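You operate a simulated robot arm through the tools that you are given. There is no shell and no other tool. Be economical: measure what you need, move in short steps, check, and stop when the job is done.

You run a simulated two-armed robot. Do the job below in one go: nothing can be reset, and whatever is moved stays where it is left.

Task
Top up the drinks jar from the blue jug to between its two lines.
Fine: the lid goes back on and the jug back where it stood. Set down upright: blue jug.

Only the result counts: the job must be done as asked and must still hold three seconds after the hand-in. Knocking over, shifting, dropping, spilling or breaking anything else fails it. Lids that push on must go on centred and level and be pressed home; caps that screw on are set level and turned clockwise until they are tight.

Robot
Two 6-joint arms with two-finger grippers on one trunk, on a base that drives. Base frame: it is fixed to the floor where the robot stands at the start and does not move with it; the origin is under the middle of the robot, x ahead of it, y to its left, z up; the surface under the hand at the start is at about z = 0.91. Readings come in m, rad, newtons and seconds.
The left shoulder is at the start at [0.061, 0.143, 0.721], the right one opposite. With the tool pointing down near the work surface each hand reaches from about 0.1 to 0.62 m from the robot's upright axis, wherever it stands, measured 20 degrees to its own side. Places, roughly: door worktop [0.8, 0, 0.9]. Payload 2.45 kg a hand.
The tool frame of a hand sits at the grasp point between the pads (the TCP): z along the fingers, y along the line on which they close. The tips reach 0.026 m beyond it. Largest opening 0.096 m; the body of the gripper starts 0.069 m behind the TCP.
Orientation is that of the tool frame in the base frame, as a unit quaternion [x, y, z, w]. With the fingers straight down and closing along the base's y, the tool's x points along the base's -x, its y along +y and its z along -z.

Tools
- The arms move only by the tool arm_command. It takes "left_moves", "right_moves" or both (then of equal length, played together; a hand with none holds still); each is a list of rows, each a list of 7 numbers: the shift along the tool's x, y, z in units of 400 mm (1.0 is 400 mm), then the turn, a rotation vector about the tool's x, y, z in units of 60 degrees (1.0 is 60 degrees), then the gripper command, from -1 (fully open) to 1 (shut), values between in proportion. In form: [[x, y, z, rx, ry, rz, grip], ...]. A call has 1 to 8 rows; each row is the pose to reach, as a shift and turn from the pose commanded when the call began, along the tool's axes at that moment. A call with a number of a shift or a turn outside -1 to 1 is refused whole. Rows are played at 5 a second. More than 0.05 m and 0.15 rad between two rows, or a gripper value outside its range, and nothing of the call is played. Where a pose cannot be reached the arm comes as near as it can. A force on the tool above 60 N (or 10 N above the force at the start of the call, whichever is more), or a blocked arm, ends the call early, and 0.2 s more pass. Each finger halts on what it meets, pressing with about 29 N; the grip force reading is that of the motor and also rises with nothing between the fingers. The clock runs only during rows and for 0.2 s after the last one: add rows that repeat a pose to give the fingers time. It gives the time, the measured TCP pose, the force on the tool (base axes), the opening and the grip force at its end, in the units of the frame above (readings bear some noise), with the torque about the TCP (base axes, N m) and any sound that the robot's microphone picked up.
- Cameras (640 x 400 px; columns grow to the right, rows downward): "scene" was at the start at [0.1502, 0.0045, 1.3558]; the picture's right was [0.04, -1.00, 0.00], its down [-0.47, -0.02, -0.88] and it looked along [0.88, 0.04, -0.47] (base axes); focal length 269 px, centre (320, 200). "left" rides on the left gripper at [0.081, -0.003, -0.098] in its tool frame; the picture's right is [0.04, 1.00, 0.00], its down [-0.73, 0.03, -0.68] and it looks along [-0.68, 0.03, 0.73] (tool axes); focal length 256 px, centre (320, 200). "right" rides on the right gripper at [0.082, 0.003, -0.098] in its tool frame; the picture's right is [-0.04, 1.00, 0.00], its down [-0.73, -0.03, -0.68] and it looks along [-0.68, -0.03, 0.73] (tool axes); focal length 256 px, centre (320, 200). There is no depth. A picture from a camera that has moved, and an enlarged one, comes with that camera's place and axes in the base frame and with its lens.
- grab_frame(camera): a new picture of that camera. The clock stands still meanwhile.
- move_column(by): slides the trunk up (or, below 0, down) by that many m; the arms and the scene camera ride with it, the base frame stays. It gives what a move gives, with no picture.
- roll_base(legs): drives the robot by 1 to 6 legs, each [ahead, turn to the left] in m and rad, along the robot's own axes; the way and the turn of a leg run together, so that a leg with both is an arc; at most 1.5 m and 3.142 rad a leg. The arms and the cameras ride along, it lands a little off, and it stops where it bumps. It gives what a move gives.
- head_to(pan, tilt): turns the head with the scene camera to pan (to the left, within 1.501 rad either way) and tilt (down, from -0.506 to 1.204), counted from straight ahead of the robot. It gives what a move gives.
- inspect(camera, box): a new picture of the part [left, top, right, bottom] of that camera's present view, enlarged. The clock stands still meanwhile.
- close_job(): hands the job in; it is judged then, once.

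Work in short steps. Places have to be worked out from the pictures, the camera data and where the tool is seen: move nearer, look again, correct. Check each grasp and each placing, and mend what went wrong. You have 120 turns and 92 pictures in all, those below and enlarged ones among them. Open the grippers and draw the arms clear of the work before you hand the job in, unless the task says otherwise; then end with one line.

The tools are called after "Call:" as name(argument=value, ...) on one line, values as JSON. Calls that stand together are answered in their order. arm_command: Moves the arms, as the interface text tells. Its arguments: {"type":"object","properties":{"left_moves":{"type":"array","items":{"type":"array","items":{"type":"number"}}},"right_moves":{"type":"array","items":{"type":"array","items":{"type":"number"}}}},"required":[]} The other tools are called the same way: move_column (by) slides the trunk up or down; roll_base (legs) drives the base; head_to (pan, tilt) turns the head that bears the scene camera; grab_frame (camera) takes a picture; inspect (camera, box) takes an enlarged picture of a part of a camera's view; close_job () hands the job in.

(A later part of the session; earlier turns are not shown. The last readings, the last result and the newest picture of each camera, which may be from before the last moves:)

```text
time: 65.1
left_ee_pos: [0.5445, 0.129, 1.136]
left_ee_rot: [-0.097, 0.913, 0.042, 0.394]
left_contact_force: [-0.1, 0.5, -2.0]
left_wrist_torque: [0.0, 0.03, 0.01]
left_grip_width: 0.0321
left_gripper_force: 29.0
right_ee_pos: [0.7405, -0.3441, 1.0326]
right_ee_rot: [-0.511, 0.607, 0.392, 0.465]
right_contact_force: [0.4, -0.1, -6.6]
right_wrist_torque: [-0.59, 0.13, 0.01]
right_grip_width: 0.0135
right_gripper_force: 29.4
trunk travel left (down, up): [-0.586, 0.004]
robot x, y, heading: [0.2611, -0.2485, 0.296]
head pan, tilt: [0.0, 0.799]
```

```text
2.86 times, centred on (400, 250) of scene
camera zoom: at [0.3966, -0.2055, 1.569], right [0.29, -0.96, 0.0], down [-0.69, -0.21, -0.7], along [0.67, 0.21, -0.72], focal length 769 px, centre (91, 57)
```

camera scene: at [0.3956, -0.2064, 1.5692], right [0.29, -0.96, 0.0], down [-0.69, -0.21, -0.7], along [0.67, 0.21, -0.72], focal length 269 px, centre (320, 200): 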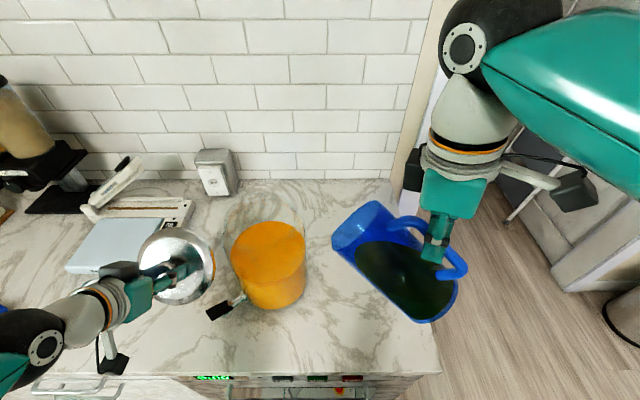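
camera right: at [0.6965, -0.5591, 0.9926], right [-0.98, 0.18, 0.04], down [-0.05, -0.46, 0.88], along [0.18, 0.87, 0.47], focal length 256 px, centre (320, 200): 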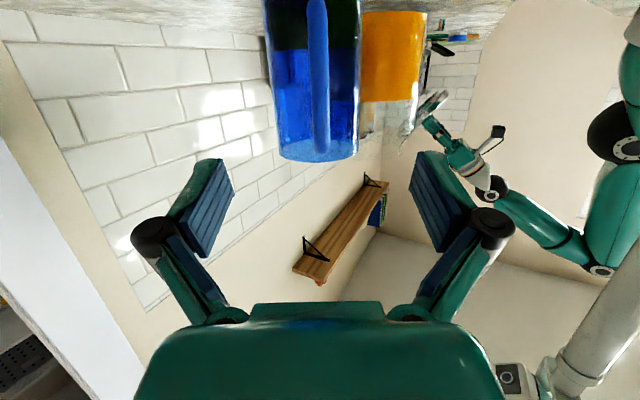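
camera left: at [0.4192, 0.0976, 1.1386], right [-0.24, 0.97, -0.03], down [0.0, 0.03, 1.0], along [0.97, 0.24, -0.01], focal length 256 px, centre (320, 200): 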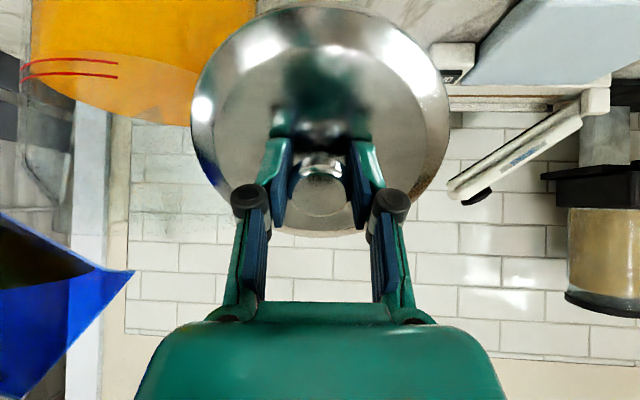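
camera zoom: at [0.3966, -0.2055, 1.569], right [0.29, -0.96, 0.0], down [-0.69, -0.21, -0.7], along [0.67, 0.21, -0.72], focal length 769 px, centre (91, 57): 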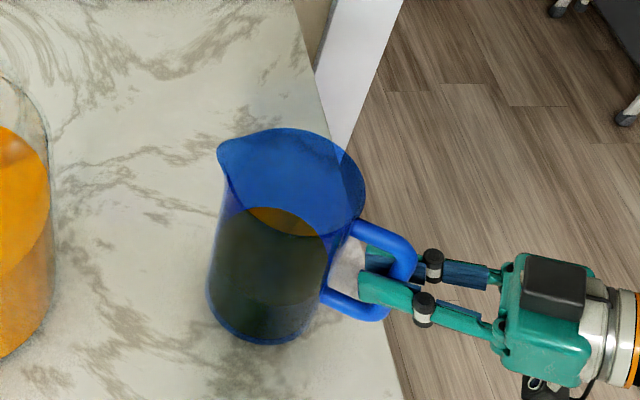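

Firm grip again (≈ 7 N now). I raise the jug to the staging point.

Call:
arm_command(right_moves=[[-0.06, 0.02, -0.003, 0, 0, 0, 1], [-0.14, 0.055, -0.006, 0, 0, 0, 1], [-0.23, 0.097, -0.01, 0, 0, 0, 1], [-0.32, 0.14, -0.014, 0, 0, 0, 1], [-0.41, 0.182, -0.018, 0, 0, 0, 1], [-0.5, 0.224, -0.023, 0, 0, 0, 1], [-0.57, 0.256, -0.026, 0, 0, 0, 1], [-0.606, 0.272, -0.028, 0, 0, 0, 1]])

Call:
arm_command(right_moves=[[0, 0, 0, 0, 0.11, 0, 1], [0, 0, 0, 0, 0.22, 0, 1], [0, 0, 0, 0, 0.33, 0, 1], [0, 0, 0, 0, 0.44, 0, 1], [0, 0, 0, 0, 0.55, 0, 1], [0, 0, 0, 0, 0.66, 0, 1], [0, 0, 0, 0, 0.77, 0, 1], [0, 0, 0, 0, 0.833, 0, 1]])

Call:
grab_frame(camera="scene")

```text
time: 66.9
left_ee_pos: [0.5437, 0.1276, 1.135]
left_ee_rot: [-0.097, 0.913, 0.042, 0.394]
left_contact_force: [-1.0, -0.8, -1.6]
left_wrist_torque: [-0.02, 0.05, 0.01]
left_grip_width: 0.032
left_gripper_force: 29.0
right_ee_pos: [0.6404, -0.2747, 1.2696]
right_ee_rot: [-0.511, 0.607, 0.392, 0.466]
right_contact_force: [0.0, -1.1, -6.3]
right_wrist_torque: [-0.57, 0.13, -0.03]
right_grip_width: 0.0135
right_gripper_force: 29.3
trunk travel left (down, up): [-0.586, 0.004]
robot x, y, heading: [0.2656, -0.2511, 0.301]
head pan, tilt: [0.0, 0.799]
```

```text
time: 68.7
left_ee_pos: [0.5434, 0.1294, 1.1358]
left_ee_rot: [-0.097, 0.913, 0.042, 0.394]
left_contact_force: [-0.1, -0.4, -1.6]
left_wrist_torque: [-0.02, 0.07, 0.01]
left_grip_width: 0.0319
left_gripper_force: 28.9
right_ee_pos: [0.6415, -0.2749, 1.269]
right_ee_rot: [-0.629, 0.747, 0.139, 0.164]
right_contact_force: [-0.1, -1.1, -6.9]
right_wrist_torque: [-0.17, 0.02, -0.01]
right_grip_width: 0.0136
right_gripper_force: 29.3
trunk travel left (down, up): [-0.586, 0.004]
robot x, y, heading: [0.2654, -0.2483, 0.303]
head pan, tilt: [0.0, 0.799]
```

```text
30 pictures are left
camera scene: at [0.3963, -0.2053, 1.569], right [0.29, -0.96, 0.0], down [-0.69, -0.21, -0.7], along [0.67, 0.2, -0.72], focal length 269 px, centre (320, 200)
```

scene: 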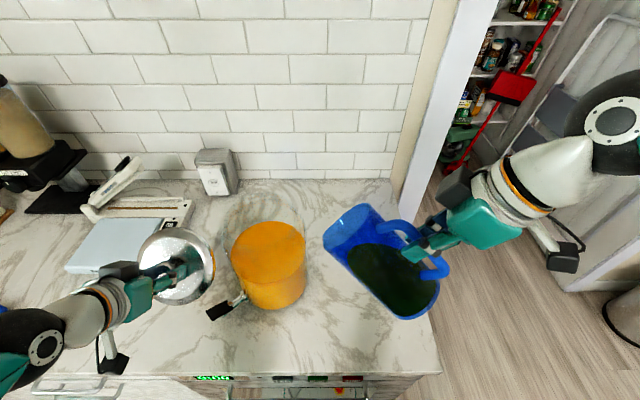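

Tilted to 50° with comfortable arm posture. I raise 2 cm and advance over the mouth again.

Call:
arm_command(right_moves=[[-0.023, 0, -0.049, 0, 0, 0, 1], [-0.07, 0, -0.027, 0, 0, 0, 1], [-0.12, 0, -0.004, 0, 0, 0, 1], [-0.17, 0, 0.02, 0, 0, 0, 1], [-0.22, 0, 0.043, 0, 0, 0, 1], [-0.265, 0, 0.064, 0, 0, 0, 1], [-0.283, 0, 0.073, 0, 0, 0, 1], [-0.283, 0, 0.073, 0, 0, 0, 1]])

Call:
inspect(camera="left", box=[0, 20, 240, 330])

```text
time: 70.5
left_ee_pos: [0.5437, 0.1285, 1.1339]
left_ee_rot: [-0.097, 0.913, 0.042, 0.394]
left_contact_force: [0.8, 0.6, -1.3]
left_wrist_torque: [0.02, 0.05, -0.01]
left_grip_width: 0.0319
left_gripper_force: 28.9
right_ee_pos: [0.6609, -0.159, 1.2912]
right_ee_rot: [-0.629, 0.747, 0.139, 0.166]
right_contact_force: [-0.4, -1.0, -6.9]
right_wrist_torque: [-0.16, 0.04, 0.0]
right_grip_width: 0.0134
right_gripper_force: 28.9
trunk travel left (down, up): [-0.586, 0.004]
robot x, y, heading: [0.2626, -0.2476, 0.298]
head pan, tilt: [0.0, 0.799]
```

```text
1.29 times, centred on (120, 175) of left
camera zoom: at [0.419, 0.0986, 1.1427], right [-0.24, 0.97, -0.03], down [0.0, 0.03, 1.0], along [0.97, 0.24, -0.01], focal length 330 px, centre (578, 232)
```

zoom: 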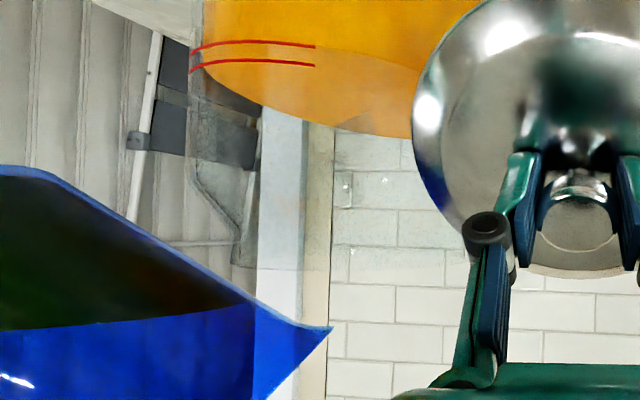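

Plenty of clearance. I tilt on to 62° about the tip.

Call:
arm_command(right_moves=[[-0.015, 0, -0.0045, 0, 0.05, 0, 1], [-0.03, 0, -0.009, 0, 0.1, 0, 1], [-0.046, 0, -0.014, 0, 0.15, 0, 1], [-0.061, 0, -0.0185, 0, 0.2, 0, 1], [-0.061, 0, -0.0185, 0, 0.2, 0, 1]])

Call:
inspect(camera="left", box=[0, 20, 240, 330])

```text
time: 71.7
left_ee_pos: [0.5436, 0.129, 1.1347]
left_ee_rot: [-0.097, 0.913, 0.042, 0.393]
left_contact_force: [0.8, -0.5, -0.7]
left_wrist_torque: [-0.03, 0.05, 0.0]
left_grip_width: 0.0321
left_gripper_force: 28.4
right_ee_pos: [0.6649, -0.1437, 1.3095]
right_ee_rot: [-0.64, 0.76, 0.073, 0.086]
right_contact_force: [0.0, -0.6, -8.1]
right_wrist_torque: [-0.03, 0.05, -0.03]
right_grip_width: 0.0135
right_gripper_force: 28.4
trunk travel left (down, up): [-0.586, 0.004]
robot x, y, heading: [0.2624, -0.2465, 0.302]
head pan, tilt: [0.0, 0.799]
```

```text
1.29 times, centred on (120, 175) of left
camera zoom: at [0.4189, 0.0983, 1.1429], right [-0.24, 0.97, -0.03], down [0.0, 0.03, 1.0], along [0.97, 0.24, -0.01], focal length 330 px, centre (578, 232)
```

zoom: 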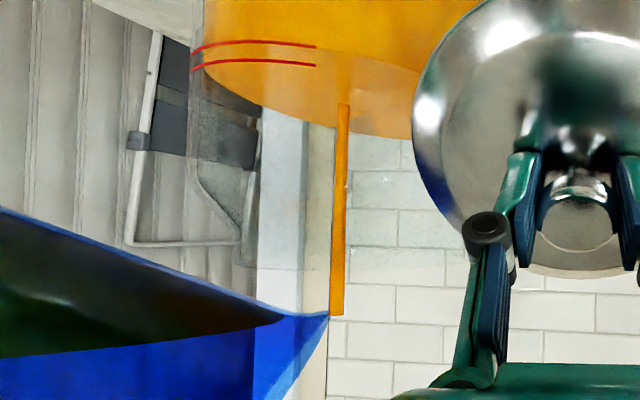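

The stream falls well inside the mouth. I add 2° and hold about a second.

Call:
arm_command(right_moves=[[-0.006, 0, -0.008, 0, 0.033, 0, 1], [-0.006, 0, -0.008, 0, 0.033, 0, 1], [-0.006, 0, -0.008, 0, 0.033, 0, 1], [-0.006, 0, -0.008, 0, 0.033, 0, 1]])

Call:
inspect(camera="left", box=[10, 10, 210, 120])

```text
time: 72.7
left_ee_pos: [0.5447, 0.1285, 1.1357]
left_ee_rot: [-0.097, 0.913, 0.042, 0.395]
left_contact_force: [-0.5, -0.5, -1.9]
left_wrist_torque: [-0.01, 0.02, 0.0]
left_grip_width: 0.0322
left_gripper_force: 29.0
right_ee_pos: [0.6638, -0.1415, 1.3124]
right_ee_rot: [-0.642, 0.76, 0.062, 0.073]
right_contact_force: [0.7, 0.0, -7.9]
right_wrist_torque: [0.01, 0.03, 0.02]
right_grip_width: 0.0135
right_gripper_force: 28.8
trunk travel left (down, up): [-0.586, 0.004]
robot x, y, heading: [0.2648, -0.2484, 0.298]
head pan, tilt: [0.0, 0.799]
```

```text
3.20 times, centred on (110, 65) of left
camera zoom: at [0.4191, 0.0985, 1.1428], right [-0.24, 0.97, -0.03], down [0.0, 0.03, 1.0], along [0.97, 0.24, -0.01], focal length 819 px, centre (992, 632)
```

zoom: 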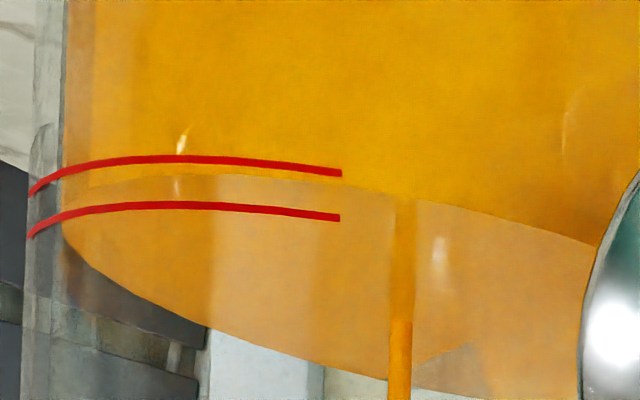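

Now between the lines, low in the band (≈ +2 mm above the lower after parallax). About 2.5 mm more; I add 1° and hold another second.

Call:
arm_command(right_moves=[[-0.003, 0, -0.004, 0, 0.017, 0, 1], [-0.003, 0, -0.004, 0, 0.017, 0, 1], [-0.003, 0, -0.004, 0, 0.017, 0, 1], [-0.003, 0, -0.004, 0, 0.017, 0, 1]])

Call:
inspect(camera="left", box=[10, 10, 210, 120])

```text
time: 73.7
left_ee_pos: [0.543, 0.1283, 1.1349]
left_ee_rot: [-0.098, 0.913, 0.043, 0.394]
left_contact_force: [-0.3, -0.1, -1.3]
left_wrist_torque: [0.01, 0.02, 0.0]
left_grip_width: 0.0323
left_gripper_force: 28.8
right_ee_pos: [0.6656, -0.1402, 1.3143]
right_ee_rot: [-0.642, 0.762, 0.057, 0.067]
right_contact_force: [0.3, -0.1, -6.4]
right_wrist_torque: [0.01, 0.02, 0.01]
right_grip_width: 0.0131
right_gripper_force: 28.8
trunk travel left (down, up): [-0.586, 0.004]
robot x, y, heading: [0.262, -0.25, 0.3]
head pan, tilt: [0.0, 0.799]
```

```text
3.20 times, centred on (110, 65) of left
camera zoom: at [0.4191, 0.0985, 1.1428], right [-0.24, 0.97, -0.03], down [0.0, 0.03, 1.0], along [0.97, 0.24, -0.01], focal length 819 px, centre (992, 632)
```

zoom: 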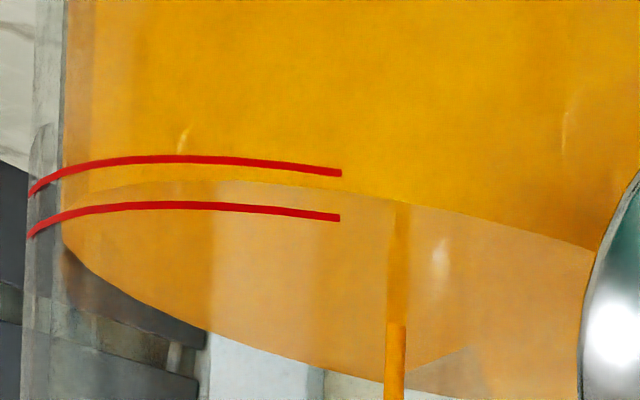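

Near mid-band. I hold ~0.6 s more, then untilt 14° with a slight raise to stop the flow.

Call:
arm_command(right_moves=[[0, 0, 0, 0, 0, 0, 1], [0, 0, 0, 0, 0, 0, 1], [0, 0, 0, 0, 0, 0, 1], [-0.003, 0, -0.012, 0, -0.11, 0, 1], [-0.006, 0, -0.025, 0, -0.233, 0, 1], [-0.0065, 0, -0.037, 0, -0.233, 0, 1], [-0.0065, 0, -0.037, 0, -0.233, 0, 1]])

Call:
inspect(camera="left", box=[10, 10, 210, 120])

Call:
inspect(camera="left", box=[0, 20, 240, 330])

```text
time: 75.3
left_ee_pos: [0.5434, 0.1285, 1.1358]
left_ee_rot: [-0.097, 0.913, 0.042, 0.394]
left_contact_force: [-0.4, -1.0, -1.8]
left_wrist_torque: [0.01, 0.04, 0.0]
left_grip_width: 0.0319
left_gripper_force: 28.7
right_ee_pos: [0.6646, -0.1398, 1.3285]
right_ee_rot: [-0.63, 0.748, 0.134, 0.159]
right_contact_force: [0.0, 0.7, -6.6]
right_wrist_torque: [-0.11, 0.02, -0.01]
right_grip_width: 0.0133
right_gripper_force: 29.2
trunk travel left (down, up): [-0.586, 0.004]
robot x, y, heading: [0.2623, -0.2522, 0.299]
head pan, tilt: [0.0, 0.799]
```

```text
3.20 times, centred on (110, 65) of left
camera zoom: at [0.4189, 0.0984, 1.1428], right [-0.24, 0.97, -0.03], down [0.0, 0.03, 1.0], along [0.97, 0.24, -0.01], focal length 819 px, centre (992, 632)
```

zoom: 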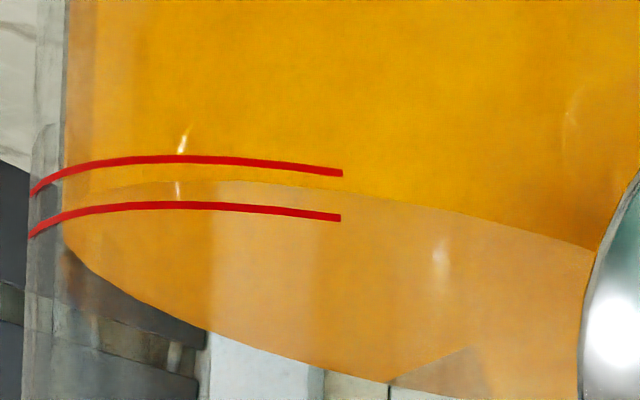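

```text
1.29 times, centred on (120, 175) of left
camera zoom: at [0.4189, 0.0984, 1.1428], right [-0.24, 0.97, -0.03], down [0.0, 0.03, 1.0], along [0.97, 0.24, -0.01], focal length 330 px, centre (578, 232)
```

zoom: 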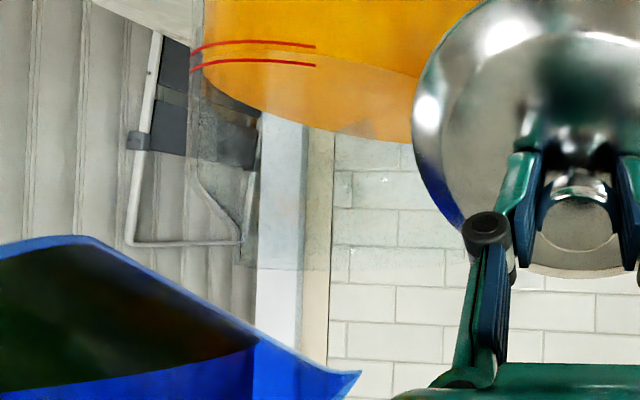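

By glass thickness (≈ 4.8 mm) the true level is ≈ 2.7 mm above the lower line of a 9.4 mm band. I give one more short pour (~1 s) to centre it better.

Call:
arm_command(right_moves=[[0.008, 0, 0.017, 0, 0.12, 0, 1], [0.015, 0, 0.034, 0, 0.25, 0, 1], [0.015, 0, 0.034, 0, 0.25, 0, 1], [0.015, 0, 0.034, 0, 0.25, 0, 1], [0.015, 0, 0.034, 0, 0.25, 0, 1], [0.015, 0, 0.034, 0, 0.25, 0, 1], [0.008, 0, 0.017, 0, 0.12, 0, 1], [0, 0, 0, 0, 0, 0, 1]])

Call:
inspect(camera="left", box=[10, 10, 210, 120])

```text
time: 77.1
left_ee_pos: [0.5431, 0.129, 1.1351]
left_ee_rot: [-0.097, 0.913, 0.041, 0.394]
left_contact_force: [-0.3, -0.5, -2.2]
left_wrist_torque: [-0.01, 0.07, -0.02]
left_grip_width: 0.0321
left_gripper_force: 29.0
right_ee_pos: [0.6652, -0.1417, 1.3283]
right_ee_rot: [-0.631, 0.747, 0.134, 0.159]
right_contact_force: [1.0, -0.1, -4.9]
right_wrist_torque: [-0.08, -0.02, 0.02]
right_grip_width: 0.0135
right_gripper_force: 29.0
trunk travel left (down, up): [-0.586, 0.004]
robot x, y, heading: [0.2603, -0.2447, 0.301]
head pan, tilt: [0.0, 0.799]
```

```text
3.20 times, centred on (110, 65) of left
camera zoom: at [0.4189, 0.0984, 1.1428], right [-0.24, 0.97, -0.03], down [0.0, 0.03, 1.0], along [0.97, 0.24, -0.01], focal length 819 px, centre (992, 632)
```

zoom: 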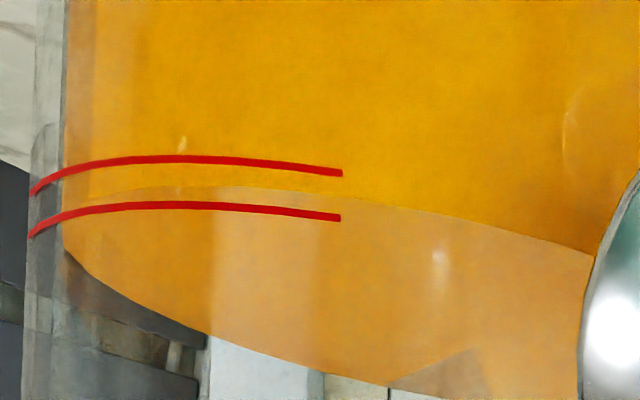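

Level now well inside the band (≈ 3.5–5 mm above the lower line). Done pouring: I retract the jug from the jar and turn it upright.

Call:
arm_command(right_moves=[[0.04, 0, -0.0175, 0, 0, 0, 1], [0.1, 0, -0.044, 0, 0, 0, 1], [0.16, 0, -0.07, 0, 0, 0, 1], [0.22, 0, -0.096, 0, 0, 0, 1], [0.28, 0, -0.122, 0, 0, 0, 1], [0.32, 0, -0.14, 0, 0, 0, 1]])

Call:
arm_command(right_moves=[[0, 0, 0, 0, -0.11, 0, 1], [0, 0, 0, 0, -0.22, 0, 1], [0, 0, 0, 0, -0.33, 0, 1], [0, 0, 0, 0, -0.44, 0, 1], [0, 0, 0, 0, -0.55, 0, 1], [0, 0, 0, 0, -0.66, 0, 1], [0, 0, 0, 0, -0.77, 0, 1], [0, 0, 0, 0, -0.85, 0, 1]])

Call:
grab_frame(camera="scene")

```text
time: 78.5
left_ee_pos: [0.5433, 0.1279, 1.135]
left_ee_rot: [-0.097, 0.913, 0.042, 0.394]
left_contact_force: [-0.8, -0.1, -1.0]
left_wrist_torque: [-0.04, 0.08, 0.02]
left_grip_width: 0.0322
left_gripper_force: 29.0
right_ee_pos: [0.6407, -0.2792, 1.3289]
right_ee_rot: [-0.631, 0.748, 0.134, 0.159]
right_contact_force: [0.4, -0.1, -6.5]
right_wrist_torque: [-0.12, 0.0, -0.01]
right_grip_width: 0.0134
right_gripper_force: 29.3
trunk travel left (down, up): [-0.586, 0.004]
robot x, y, heading: [0.2627, -0.2512, 0.301]
head pan, tilt: [0.0, 0.799]
```

```text
time: 80.3
left_ee_pos: [0.5425, 0.1285, 1.1353]
left_ee_rot: [-0.098, 0.913, 0.042, 0.394]
left_contact_force: [0.5, -0.8, -1.9]
left_wrist_torque: [0.01, 0.07, 0.0]
left_grip_width: 0.0319
left_gripper_force: 28.8
right_ee_pos: [0.6414, -0.2791, 1.328]
right_ee_rot: [-0.512, 0.607, 0.392, 0.466]
right_contact_force: [0.4, -0.7, -5.8]
right_wrist_torque: [-0.49, 0.07, 0.01]
right_grip_width: 0.0137
right_gripper_force: 29.0
trunk travel left (down, up): [-0.586, 0.004]
robot x, y, heading: [0.2666, -0.2474, 0.297]
head pan, tilt: [0.0, 0.799]
```

```text
22 pictures are left
camera scene: at [0.396, -0.2054, 1.5691], right [0.29, -0.96, 0.0], down [-0.69, -0.21, -0.7], along [0.67, 0.21, -0.72], focal length 269 px, centre (320, 200)
```

scene: 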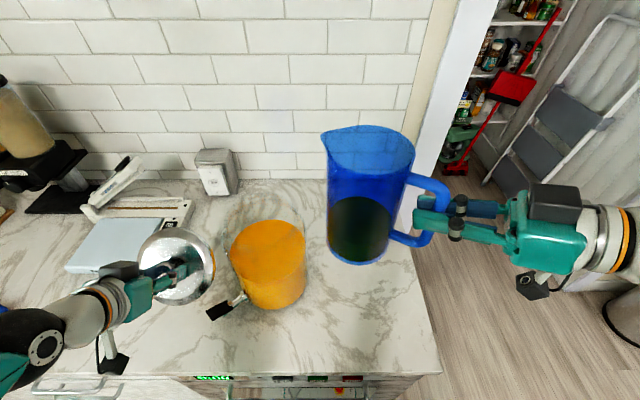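

Upright with orientation as at the grasp. I carry it back above its spot.

Call:
arm_command(right_moves=[[0.06, -0.025, 0.005, 0, 0, 0, 1], [0.15, -0.06, 0.014, 0, 0, 0, 1], [0.25, -0.1, 0.022, 0, 0, 0, 1], [0.35, -0.14, 0.031, 0, 0, 0, 1], [0.45, -0.18, 0.04, 0, 0, 0, 1], [0.55, -0.22, 0.049, 0, 0, 0, 1], [0.64, -0.25, 0.058, 0, 0, 0, 1], [0.6895, -0.27, 0.062, 0, 0, 0, 1]])

Call:
arm_command(right_moves=[[0.03, 0, 0.008, 0, 0, 0, 1], [0.055, 0, 0.015, 0, 0, 0, 1], [0.073, 0, 0.0195, 0, 0, 0, 1], [0.083, 0, 0.022, 0, 0, 0, 1], [0.087, 0, 0.023, 0, 0, 0, 1], [0.087, 0, 0.023, 0, 0, 0, 1]])

```text
time: 82.1
left_ee_pos: [0.5434, 0.1282, 1.1346]
left_ee_rot: [-0.097, 0.913, 0.042, 0.395]
left_contact_force: [0.7, -0.5, -1.9]
left_wrist_torque: [0.02, 0.07, 0.0]
left_grip_width: 0.032
left_gripper_force: 29.4
right_ee_pos: [0.7392, -0.3428, 1.0537]
right_ee_rot: [-0.511, 0.607, 0.393, 0.466]
right_contact_force: [0.4, 0.2, -5.6]
right_wrist_torque: [-0.47, 0.07, 0.01]
right_grip_width: 0.0132
right_gripper_force: 29.0
trunk travel left (down, up): [-0.586, 0.004]
robot x, y, heading: [0.2647, -0.2475, 0.3]
head pan, tilt: [0.0, 0.799]
```

```text
time: 83.5
left_ee_pos: [0.5423, 0.1288, 1.1368]
left_ee_rot: [-0.097, 0.913, 0.043, 0.395]
left_contact_force: [-0.8, -0.2, -1.2]
left_wrist_torque: [0.0, 0.05, 0.0]
left_grip_width: 0.032
left_gripper_force: 29.3
right_ee_pos: [0.7396, -0.3436, 1.0201]
right_ee_rot: [-0.51, 0.606, 0.393, 0.467]
right_contact_force: [0.5, -4.9, 7.3]
right_wrist_torque: [0.84, -0.09, -0.02]
right_grip_width: 0.0137
right_gripper_force: 28.9
trunk travel left (down, up): [-0.586, 0.004]
robot x, y, heading: [0.2601, -0.2509, 0.298]
head pan, tilt: [0.0, 0.799]
```

Resting on the worktop. I release and withdraw the right hand straight back.

Call:
arm_command(right_moves=[[0, 0, 0, 0, 0, 0, -1], [0, 0, 0, 0, 0, 0, -1], [0, 0, 0, 0, 0, 0, -1], [0, 0, 0, 0, 0, 0, -1], [0, 0, -0.1, 0, 0, 0, -1], [0, 0, -0.2, 0, 0, 0, -1], [0, 0, -0.3, 0, 0, 0, -1], [0, 0, -0.38, 0, 0, 0, -1]])

Call:
grab_frame(camera="scene")

```text
time: 85.3
left_ee_pos: [0.5411, 0.129, 1.1359]
left_ee_rot: [-0.097, 0.913, 0.042, 0.394]
left_contact_force: [0.3, 0.2, -1.4]
left_wrist_torque: [-0.02, 0.04, 0.0]
left_grip_width: 0.0321
left_gripper_force: 28.9
right_ee_pos: [0.7137, -0.4886, 1.0598]
right_ee_rot: [-0.512, 0.605, 0.394, 0.465]
right_contact_force: [0.7, 0.0, -0.4]
right_wrist_torque: [0.0, 0.02, 0.0]
right_grip_width: 0.096
right_gripper_force: 0.1
trunk travel left (down, up): [-0.586, 0.004]
robot x, y, heading: [0.2631, -0.2473, 0.302]
head pan, tilt: [0.0, 0.799]
```

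```text
21 pictures are left
camera scene: at [0.3954, -0.2057, 1.5692], right [0.29, -0.96, 0.0], down [-0.69, -0.21, -0.7], along [0.67, 0.21, -0.72], focal length 269 px, centre (320, 200)
```

scene: 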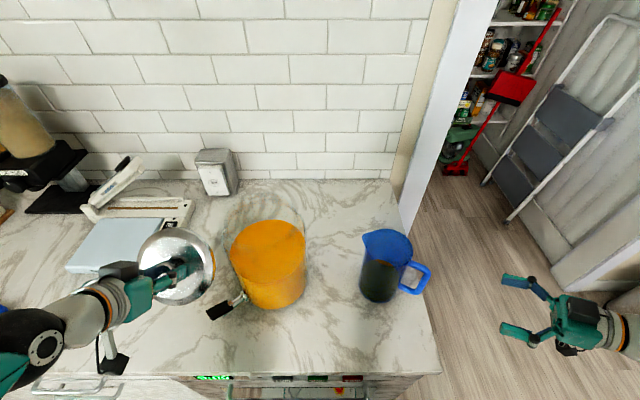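

The jug is back, upright. Now the lid: I bring the left hand up and away and restore its level, downward orientation.

Call:
arm_command(left_moves=[[-0.0325, 0.05, -0.0325, -0.01, 0.097, -0.0235, 1], [-0.065, 0.09, -0.065, -0.02, 0.195, -0.047, 1], [-0.0975, 0.12, -0.0975, -0.03, 0.292, -0.0705, 1], [-0.13, 0.14, -0.13, -0.041, 0.39, -0.094, 1], [-0.1625, 0.16, -0.1625, -0.051, 0.487, -0.118, 1], [-0.195, 0.175, -0.195, -0.061, 0.584, -0.141, 1], [-0.2275, 0.19, -0.2275, -0.071, 0.682, -0.165, 1], [-0.26, 0.1975, -0.2605, -0.0815, 0.779, -0.1885, 1]])

Call:
grab_frame(camera="left")

Call:
grab_frame(camera="scene")

```text
time: 87.1
left_ee_pos: [0.5225, 0.2044, 1.2816]
left_ee_rot: [-0.21, 0.978, -0.001, -0.003]
left_contact_force: [0.2, -0.7, -2.3]
left_wrist_torque: [0.01, 0.04, -0.02]
left_grip_width: 0.0319
left_gripper_force: 29.1
right_ee_pos: [0.7141, -0.4866, 1.0573]
right_ee_rot: [-0.511, 0.607, 0.392, 0.465]
right_contact_force: [0.0, 0.2, -0.1]
right_wrist_torque: [-0.03, 0.01, 0.03]
right_grip_width: 0.0961
right_gripper_force: 0.1
trunk travel left (down, up): [-0.586, 0.004]
robot x, y, heading: [0.2595, -0.2442, 0.299]
head pan, tilt: [0.0, 0.799]
```

```text
20 pictures are left
camera left: at [0.4498, 0.1682, 1.3802], right [-0.45, 0.9, 0.0], down [0.66, 0.33, 0.68], along [0.6, 0.3, -0.74], focal length 256 px, centre (320, 200)
```

left: 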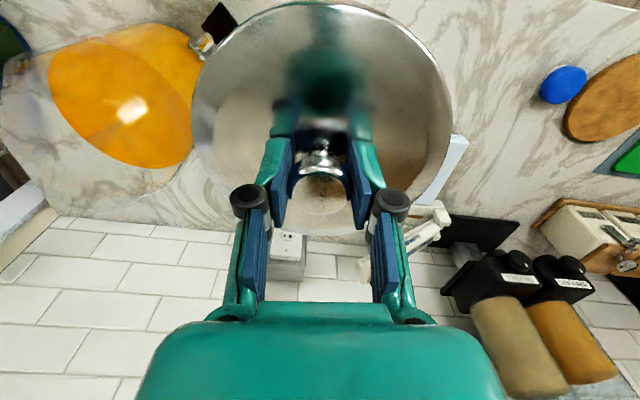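

```text
19 pictures are left
camera scene: at [0.3968, -0.2052, 1.569], right [0.29, -0.96, 0.0], down [-0.69, -0.21, -0.7], along [0.67, 0.2, -0.72], focal length 269 px, centre (320, 200)
```

scene: 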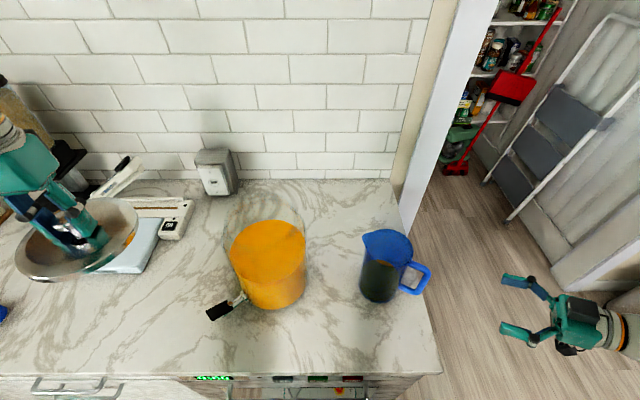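

The lid may have tilted a few degrees in the grip from the earlier tap contact. I look closely at it.

Call:
inspect(camera="scene", box=[0, 180, 150, 290])

Call:
inspect(camera="left", box=[170, 0, 470, 250])

```text
3.64 times, centred on (75, 235) of scene
camera zoom: at [0.3968, -0.2052, 1.569], right [0.29, -0.96, 0.0], down [-0.69, -0.21, -0.7], along [0.67, 0.2, -0.72], focal length 979 px, centre (1211, 73)
```

zoom: 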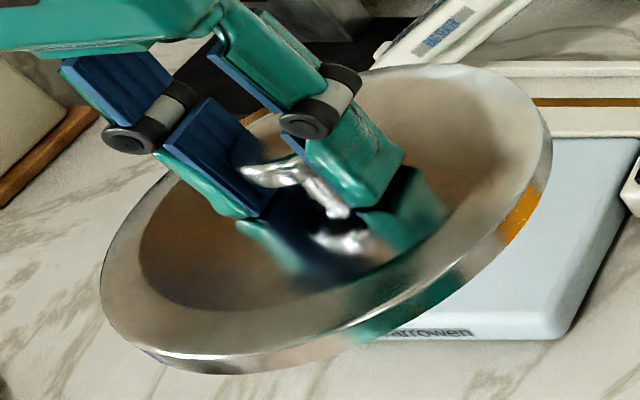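

```text
1.60 times, centred on (320, 125) of left
camera zoom: at [0.4498, 0.1682, 1.3802], right [-0.45, 0.9, 0.0], down [0.66, 0.33, 0.68], along [0.6, 0.3, -0.74], focal length 410 px, centre (320, 320)
```

zoom: 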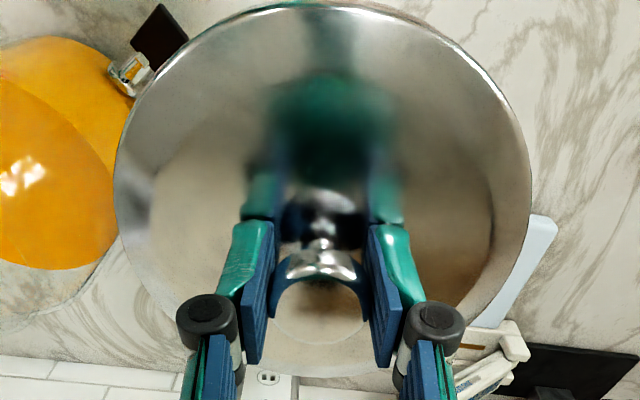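

The geometry of the lid outline fits a level lid (within about 1°). I bring it back over the jar at safe height.

Call:
arm_command(left_moves=[[-0.02, -0.07, 0, 0, 0, 0, 1], [-0.048, -0.168, 0, 0, 0, 0, 1], [-0.078, -0.272, 0, 0, 0, 0, 1], [-0.108, -0.377, 0, 0, 0, 0, 1], [-0.136, -0.48, 0, 0, 0, 0, 1], [-0.163, -0.574, 0, 0, 0, 0, 1], [-0.178, -0.624, 0, 0, 0, 0, 1], [-0.178, -0.624, 0, 0, 0, 0, 1]])

Call:
inspect(camera="scene", box=[190, 130, 340, 320])

```text
time: 88.9
left_ee_pos: [0.6907, 0.0046, 1.2809]
left_ee_rot: [-0.208, 0.978, 0.0, -0.001]
left_contact_force: [-1.2, 0.0, -2.3]
left_wrist_torque: [0.02, -0.01, -0.01]
left_grip_width: 0.0318
left_gripper_force: 28.9
right_ee_pos: [0.7146, -0.4882, 1.0577]
right_ee_rot: [-0.512, 0.607, 0.393, 0.465]
right_contact_force: [-0.3, -0.4, -0.3]
right_wrist_torque: [0.03, 0.0, 0.0]
right_grip_width: 0.0959
right_gripper_force: 0.1
trunk travel left (down, up): [-0.586, 0.004]
robot x, y, heading: [0.2604, -0.2477, 0.298]
head pan, tilt: [0.0, 0.799]
```

```text
2.11 times, centred on (265, 225) of scene
camera zoom: at [0.3959, -0.2053, 1.5691], right [0.29, -0.96, 0.0], down [-0.69, -0.21, -0.7], along [0.67, 0.21, -0.72], focal length 567 px, centre (436, 147)
```

zoom: 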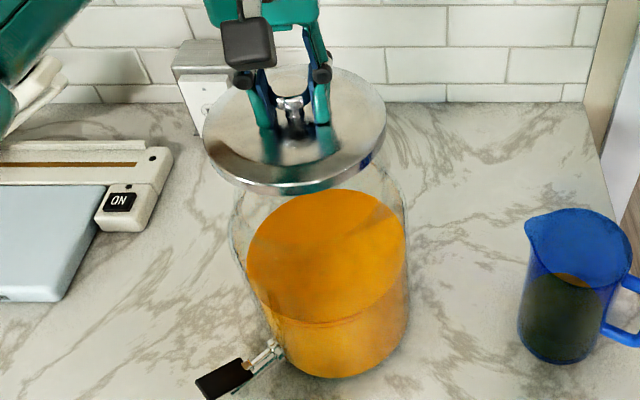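

Aligned over the jar. I descend to just above the seat, z ≈ 1.217.

Call:
arm_command(left_moves=[[0, 0.003, 0.05, 0, 0, 0, 1], [0, 0.003, 0.1, 0, 0, 0, 1], [0, 0.003, 0.14, 0, 0, 0, 1], [0, 0.003, 0.16, 0, 0, 0, 1], [0, 0.003, 0.16, 0, 0, 0, 1]])

Call:
inspect(camera="scene", box=[200, 150, 320, 310])

```text
time: 90.1
left_ee_pos: [0.6897, 0.0046, 1.2182]
left_ee_rot: [-0.209, 0.978, 0.0, -0.001]
left_contact_force: [-0.2, -0.6, -1.6]
left_wrist_torque: [-0.01, 0.01, 0.03]
left_grip_width: 0.0319
left_gripper_force: 29.1
right_ee_pos: [0.7147, -0.4879, 1.0568]
right_ee_rot: [-0.511, 0.607, 0.392, 0.466]
right_contact_force: [0.4, -1.0, 0.1]
right_wrist_torque: [0.02, 0.02, 0.02]
right_grip_width: 0.096
right_gripper_force: 0.0
trunk travel left (down, up): [-0.586, 0.004]
robot x, y, heading: [0.258, -0.2489, 0.297]
head pan, tilt: [0.0, 0.799]
```

```text
2.50 times, centred on (260, 230) of scene
camera zoom: at [0.3961, -0.2054, 1.5691], right [0.29, -0.96, 0.0], down [-0.69, -0.21, -0.7], along [0.67, 0.21, -0.72], focal length 673 px, centre (470, 125)
```

zoom: 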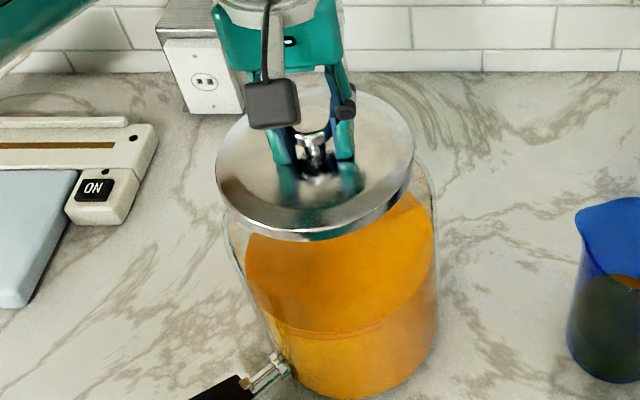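

Lid sits centred just above the rim. I press down gently in small steps, watching the force and listening for the snap.

Call:
arm_command(left_moves=[[0, 0, 0.008, 0, 0, 0, 1], [0, 0, 0.015, 0, 0, 0, 1], [0, 0, 0.022, 0, 0, 0, 1], [0, 0, 0.03, 0, 0, 0, 1], [0, 0, 0.03, 0, 0, 0, 1]])

```text
time: 91.3
left_ee_pos: [0.6887, 0.0049, 1.2084]
left_ee_rot: [-0.209, 0.978, 0.0, 0.003]
left_contact_force: [5.8, 3.1, 24.4]
left_wrist_torque: [-0.03, -0.01, 0.13]
left_grip_width: 0.032
left_gripper_force: 29.0
right_ee_pos: [0.7145, -0.488, 1.0593]
right_ee_rot: [-0.512, 0.606, 0.393, 0.465]
right_contact_force: [0.0, 0.0, 0.5]
right_wrist_torque: [0.01, -0.02, 0.01]
right_grip_width: 0.0961
right_gripper_force: 0.1
trunk travel left (down, up): [-0.586, 0.004]
robot x, y, heading: [0.2638, -0.2465, 0.298]
head pan, tilt: [0.0, 0.799]
```

Contact at 24 N, no snap yet. I press further.

Call:
arm_command(left_moves=[[0, 0, 0.008, 0, 0, 0, 1], [0, 0, 0.015, 0, 0, 0, 1], [0, 0, 0.022, 0, 0, 0, 1], [0, 0, 0.03, 0, 0, 0, 1]])

```text
time: 92.0
left_ee_pos: [0.6883, 0.0051, 1.207]
left_ee_rot: [-0.21, 0.978, -0.002, 0.009]
left_contact_force: [-2.8, -2.8, 14.3]
left_wrist_torque: [0.3, 1.11, 0.23]
left_grip_width: 0.0318
left_gripper_force: 29.1
right_ee_pos: [0.7137, -0.4894, 1.0582]
right_ee_rot: [-0.512, 0.606, 0.393, 0.466]
right_contact_force: [-0.8, 0.7, 0.6]
right_wrist_torque: [-0.03, 0.01, -0.04]
right_grip_width: 0.0959
right_gripper_force: 0.1
trunk travel left (down, up): [-0.586, 0.004]
robot x, y, heading: [0.2599, -0.2445, 0.299]
head pan, tilt: [0.0, 0.799]
stopped in row 3 (left hand): the force on the tool passed its limit at 63 N (the readings are from after the stop); the commanded pose is now the measured one
```

The force limit stopped it at 63 N, with z 1.207 — about the seated height — but no snap was heard. I look at the lid's seating.

Call:
inspect(camera="scene", box=[210, 160, 310, 250])

Call:
inspect(camera="right", box=[300, 0, 520, 200])

```text
4.44 times, centred on (260, 205) of scene
camera zoom: at [0.3944, -0.2068, 1.5686], right [0.29, -0.96, 0.0], down [-0.68, -0.21, -0.7], along [0.67, 0.21, -0.72], focal length 1197 px, centre (587, 178)
```

zoom: 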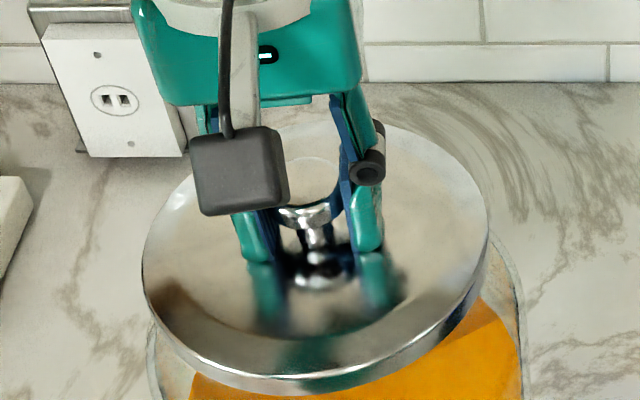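

```text
2.00 times, centred on (410, 100) of right
camera zoom: at [0.6908, -0.6021, 1.005], right [-0.98, 0.18, 0.04], down [-0.05, -0.47, 0.88], along [0.17, 0.87, 0.47], focal length 512 px, centre (140, 400)
```

zoom: 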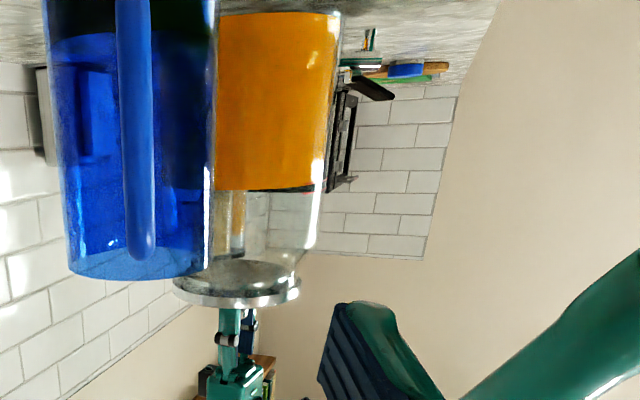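

Lid looks level and at its original height, but I want to be sure it is home. I press again in finer steps.

Call:
arm_command(left_moves=[[0, 0, 0.004, 0, 0, 0, 1], [0, 0, 0.008, 0, 0, 0, 1], [0, 0, 0.012, 0, 0, 0, 1], [0, 0, 0.012, 0, 0, 0, 1]])

```text
time: 93.0
left_ee_pos: [0.6878, 0.0055, 1.2083]
left_ee_rot: [-0.212, 0.977, -0.003, 0.016]
left_contact_force: [1.4, 0.4, 55.8]
left_wrist_torque: [0.77, 1.24, -0.41]
left_grip_width: 0.0321
left_gripper_force: 29.1
right_ee_pos: [0.7121, -0.4892, 1.0583]
right_ee_rot: [-0.511, 0.605, 0.392, 0.467]
right_contact_force: [0.2, -0.1, 0.1]
right_wrist_torque: [0.0, 0.04, 0.01]
right_grip_width: 0.0962
right_gripper_force: 0.1
trunk travel left (down, up): [-0.586, 0.004]
robot x, y, heading: [0.264, -0.2468, 0.295]
head pan, tilt: [0.0, 0.799]
```

55 N now, with the tool tilting ~1–2°. I correct the tilt and press slightly more, listening for a snap.

Call:
arm_command(left_moves=[[0, 0, 0, -0.004, 0.01, 0, 1], [0, 0, 0, -0.01, 0.025, 0, 1], [0, 0, 0.003, -0.01, 0.025, 0, 1], [0, 0, 0.005, -0.01, 0.025, 0, 1], [0, 0, 0.007, -0.01, 0.025, 0, 1]])

```text
time: 94.0
left_ee_pos: [0.6894, 0.0068, 1.2081]
left_ee_rot: [-0.213, 0.977, -0.003, 0.003]
left_contact_force: [-2.5, -2.9, 19.3]
left_wrist_torque: [0.17, 1.18, 0.27]
left_grip_width: 0.032
left_gripper_force: 29.0
right_ee_pos: [0.7134, -0.4878, 1.0582]
right_ee_rot: [-0.512, 0.606, 0.393, 0.466]
right_contact_force: [-0.8, 0.3, 0.2]
right_wrist_torque: [0.02, 0.03, 0.02]
right_grip_width: 0.0959
right_gripper_force: 0.0
trunk travel left (down, up): [-0.586, 0.004]
robot x, y, heading: [0.2644, -0.2491, 0.303]
head pan, tilt: [0.0, 0.799]
stopped in row 5 (left hand): the force on the tool passed its limit at 67 N (the readings are from after the stop); the commanded pose is now the measured one
```

Still no snap. I release the knob, lift clear, and examine how the lid sits from both views.

Call:
arm_command(left_moves=[[0, 0, -0.004, 0, 0, 0, 1], [0, 0, -0.004, 0, 0, 0, -1], [0, 0, -0.004, 0, 0, 0, -1], [0, 0, -0.004, 0, 0, 0, -1], [0, 0, -0.06, 0, 0, 0, -1], [0, 0, -0.12, 0, 0, 0, -1], [0, 0, -0.16, 0, 0, 0, -1]])

Call:
inspect(camera="scene", box=[210, 170, 310, 250])

Call:
inspect(camera="right", box=[370, 90, 470, 160])

```text
time: 95.7
left_ee_pos: [0.6901, 0.0087, 1.2709]
left_ee_rot: [-0.211, 0.977, -0.003, 0.001]
left_contact_force: [0.5, 0.5, -0.6]
left_wrist_torque: [0.01, -0.01, -0.01]
left_grip_width: 0.0958
left_gripper_force: 0.1
right_ee_pos: [0.7146, -0.488, 1.0589]
right_ee_rot: [-0.511, 0.606, 0.393, 0.465]
right_contact_force: [-0.6, 0.0, -0.4]
right_wrist_torque: [0.0, -0.02, 0.03]
right_grip_width: 0.0959
right_gripper_force: 0.0
trunk travel left (down, up): [-0.586, 0.004]
robot x, y, heading: [0.2623, -0.2464, 0.3]
head pan, tilt: [0.0, 0.799]
heard: snap
```

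```text
5.00 times, centred on (260, 210) of scene
camera zoom: at [0.3961, -0.2057, 1.5691], right [0.29, -0.96, 0.0], down [-0.69, -0.21, -0.7], along [0.67, 0.21, -0.72], focal length 1346 px, centre (620, 150)
```

zoom: 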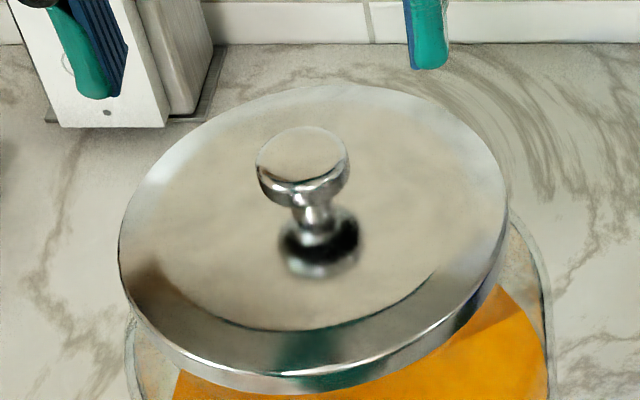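

```text
5.71 times, centred on (420, 125) of right
camera zoom: at [0.6918, -0.6015, 1.0059], right [-0.98, 0.18, 0.04], down [-0.05, -0.46, 0.88], along [0.18, 0.87, 0.47], focal length 1463 px, centre (-251, 629)
```

zoom: 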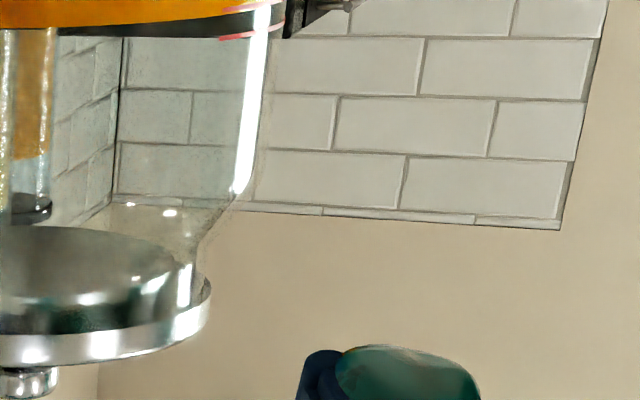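

A snap sounded as I let go, so the lid may have popped up or in. To be certain I close the empty fingers and press centrally on top of the knob.

Call:
arm_command(left_moves=[[0.002, -0.005, 0, 0, 0, 0, 0], [0.002, -0.005, 0, 0, 0, 0, 1], [0.002, -0.005, 0, 0, 0, 0, 1], [0.002, -0.005, 0, 0, 0, 0, 1], [0.002, -0.005, 0, 0, 0, 0, 1], [0.002, -0.005, 0.01, 0, 0, 0, 1]])

Call:
inspect(camera="left", box=[220, 60, 420, 260])

Call:
inspect(camera="scene", box=[210, 150, 310, 230])

```text
time: 97.0
left_ee_pos: [0.6917, 0.0063, 1.2656]
left_ee_rot: [-0.212, 0.977, -0.003, 0.001]
left_contact_force: [0.3, 0.3, 0.5]
left_wrist_torque: [-0.01, 0.02, -0.03]
left_grip_width: 0.0002
left_gripper_force: 29.0
right_ee_pos: [0.7151, -0.489, 1.0586]
right_ee_rot: [-0.511, 0.607, 0.392, 0.465]
right_contact_force: [-0.2, 1.0, -0.5]
right_wrist_torque: [0.02, 0.01, 0.02]
right_grip_width: 0.0961
right_gripper_force: 0.2
trunk travel left (down, up): [-0.586, 0.004]
robot x, y, heading: [0.2612, -0.2482, 0.296]
head pan, tilt: [0.0, 0.799]
```

```text
2.00 times, centred on (320, 160) of left
camera zoom: at [0.6177, -0.0293, 1.3635], right [-0.45, 0.89, -0.01], down [0.65, 0.34, 0.68], along [0.61, 0.3, -0.73], focal length 512 px, centre (320, 280)
```

zoom: 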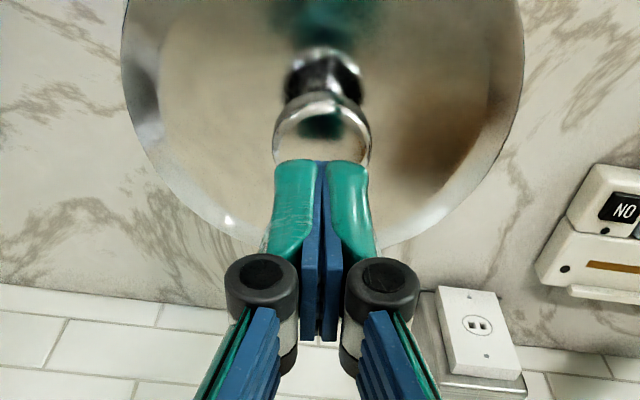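

```text
5.00 times, centred on (260, 190) of scene
camera zoom: at [0.396, -0.2054, 1.5691], right [0.29, -0.96, 0.0], down [-0.69, -0.21, -0.7], along [0.67, 0.2, -0.72], focal length 1346 px, centre (620, 250)
```

zoom: 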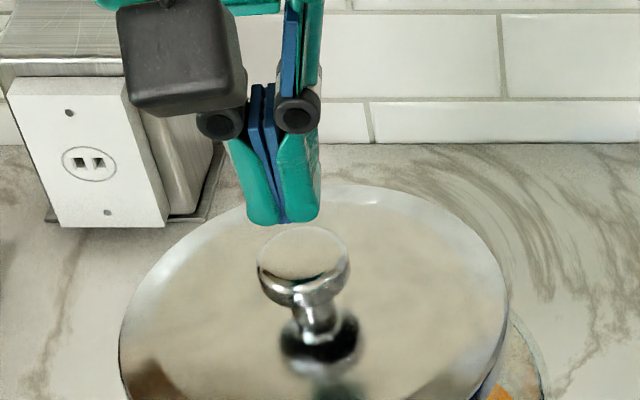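

The closed fingers are right above the knob (≈ 16 mm gap). I press straight down in small steps.

Call:
arm_command(left_moves=[[0, 0, 0.025, 0, 0, 0, 1], [0, 0, 0.035, 0, 0, 0, 1], [0, 0, 0.041, 0, 0, 0, 1], [0, 0, 0.047, 0, 0, 0, 1], [0, 0, 0.052, 0, 0, 0, 1], [0, 0, 0.057, 0, 0, 0, 1], [0, 0, 0.062, 0, 0, 0, 1], [0, 0, 0.067, 0, 0, 0, 1]])

```text
time: 98.8
left_ee_pos: [0.6909, 0.0061, 1.2391]
left_ee_rot: [-0.213, 0.977, -0.003, 0.001]
left_contact_force: [0.6, -0.6, 0.1]
left_wrist_torque: [-0.02, -0.03, -0.01]
left_grip_width: 0.0001
left_gripper_force: 28.7
right_ee_pos: [0.7135, -0.4893, 1.0595]
right_ee_rot: [-0.512, 0.606, 0.392, 0.465]
right_contact_force: [-0.8, -0.7, -0.9]
right_wrist_torque: [0.02, 0.01, -0.01]
right_grip_width: 0.0961
right_gripper_force: 0.1
trunk travel left (down, up): [-0.586, 0.004]
robot x, y, heading: [0.2643, -0.2484, 0.298]
head pan, tilt: [0.0, 0.799]
```

No contact yet at 1.239. I continue down in 2 mm steps.

Call:
arm_command(left_moves=[[0, 0, 0.005, 0, 0, 0, 1], [0, 0, 0.01, 0, 0, 0, 1], [0, 0, 0.015, 0, 0, 0, 1], [0, 0, 0.02, 0, 0, 0, 1], [0, 0, 0.025, 0, 0, 0, 1], [0, 0, 0.03, 0, 0, 0, 1], [0, 0, 0.035, 0, 0, 0, 1], [0, 0, 0.04, 0, 0, 0, 1]])

```text
time: 100.2
left_ee_pos: [0.692, 0.0073, 1.2357]
left_ee_rot: [-0.214, 0.977, -0.006, 0.013]
left_contact_force: [-4.1, -1.6, 14.3]
left_wrist_torque: [-0.08, 0.26, 0.01]
left_grip_width: 0.0061
left_gripper_force: 28.7
right_ee_pos: [0.7133, -0.4875, 1.0588]
right_ee_rot: [-0.512, 0.606, 0.392, 0.465]
right_contact_force: [0.8, -0.4, 0.9]
right_wrist_torque: [-0.02, 0.01, 0.0]
right_grip_width: 0.0959
right_gripper_force: 0.0
trunk travel left (down, up): [-0.586, 0.004]
robot x, y, heading: [0.2621, -0.249, 0.298]
head pan, tilt: [0.0, 0.799]
stopped in row 6 (left hand): the force on the tool passed its limit at 62 N (the readings are from after the stop); the commanded pose is now the measured one
```

62 N straight on the knob with no further snap: the snap on release was the lid clicking home (the hand was still pressing then). I lift off and inspect the result.

Call:
arm_command(left_moves=[[0, 0, -0.05, 0, 0, 0, 1], [0, 0, -0.12, 0, 0, 0, 1], [0.05, 0.05, -0.16, 0, 0, 0, 1], [0.1, 0.13, -0.16, 0, 0, 0, 0], [0.15, 0.21, -0.16, 0, 0, 0, -1], [0.2, 0.29, -0.16, 0, 0, 0, -1], [0.25, 0.37, -0.16, 0, 0, 0, -1], [0.3, 0.45, -0.16, 0, 0, 0, -1]])

Call:
inspect(camera="scene", box=[200, 160, 320, 310])

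Call:
inspect(camera="right", box=[340, 40, 480, 170])

```text
time: 102.0
left_ee_pos: [0.5055, 0.12, 1.2929]
left_ee_rot: [-0.214, 0.977, -0.006, 0.01]
left_contact_force: [-0.1, 1.4, 0.7]
left_wrist_torque: [-0.05, -0.02, 0.0]
left_grip_width: 0.096
left_gripper_force: 0.0
right_ee_pos: [0.7135, -0.4885, 1.0602]
right_ee_rot: [-0.512, 0.606, 0.392, 0.466]
right_contact_force: [0.1, 0.2, 0.6]
right_wrist_torque: [0.02, 0.01, -0.05]
right_grip_width: 0.096
right_gripper_force: 0.0
trunk travel left (down, up): [-0.586, 0.004]
robot x, y, heading: [0.26, -0.2462, 0.294]
head pan, tilt: [0.0, 0.799]
```

```text
2.67 times, centred on (260, 235) of scene
camera zoom: at [0.3944, -0.2052, 1.5693], right [0.29, -0.96, 0.0], down [-0.68, -0.21, -0.7], along [0.67, 0.2, -0.72], focal length 718 px, centre (480, 107)
```

zoom: 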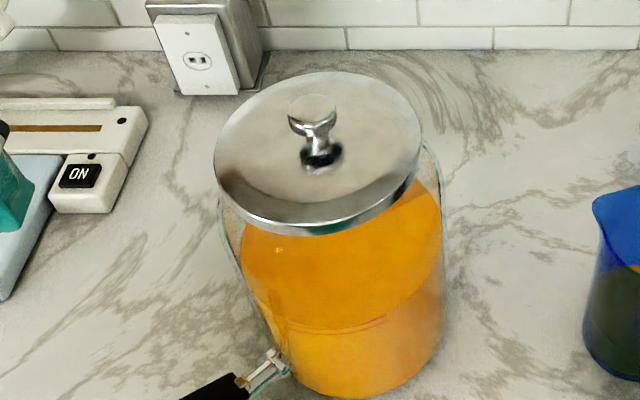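

```text
3.08 times, centred on (410, 105) of right
camera zoom: at [0.6908, -0.6012, 1.007], right [-0.98, 0.18, 0.04], down [-0.05, -0.46, 0.88], along [0.18, 0.87, 0.47], focal length 788 px, centre (43, 492)
```

zoom: 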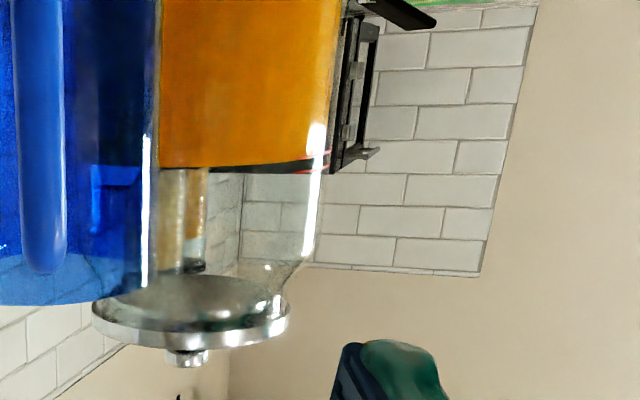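

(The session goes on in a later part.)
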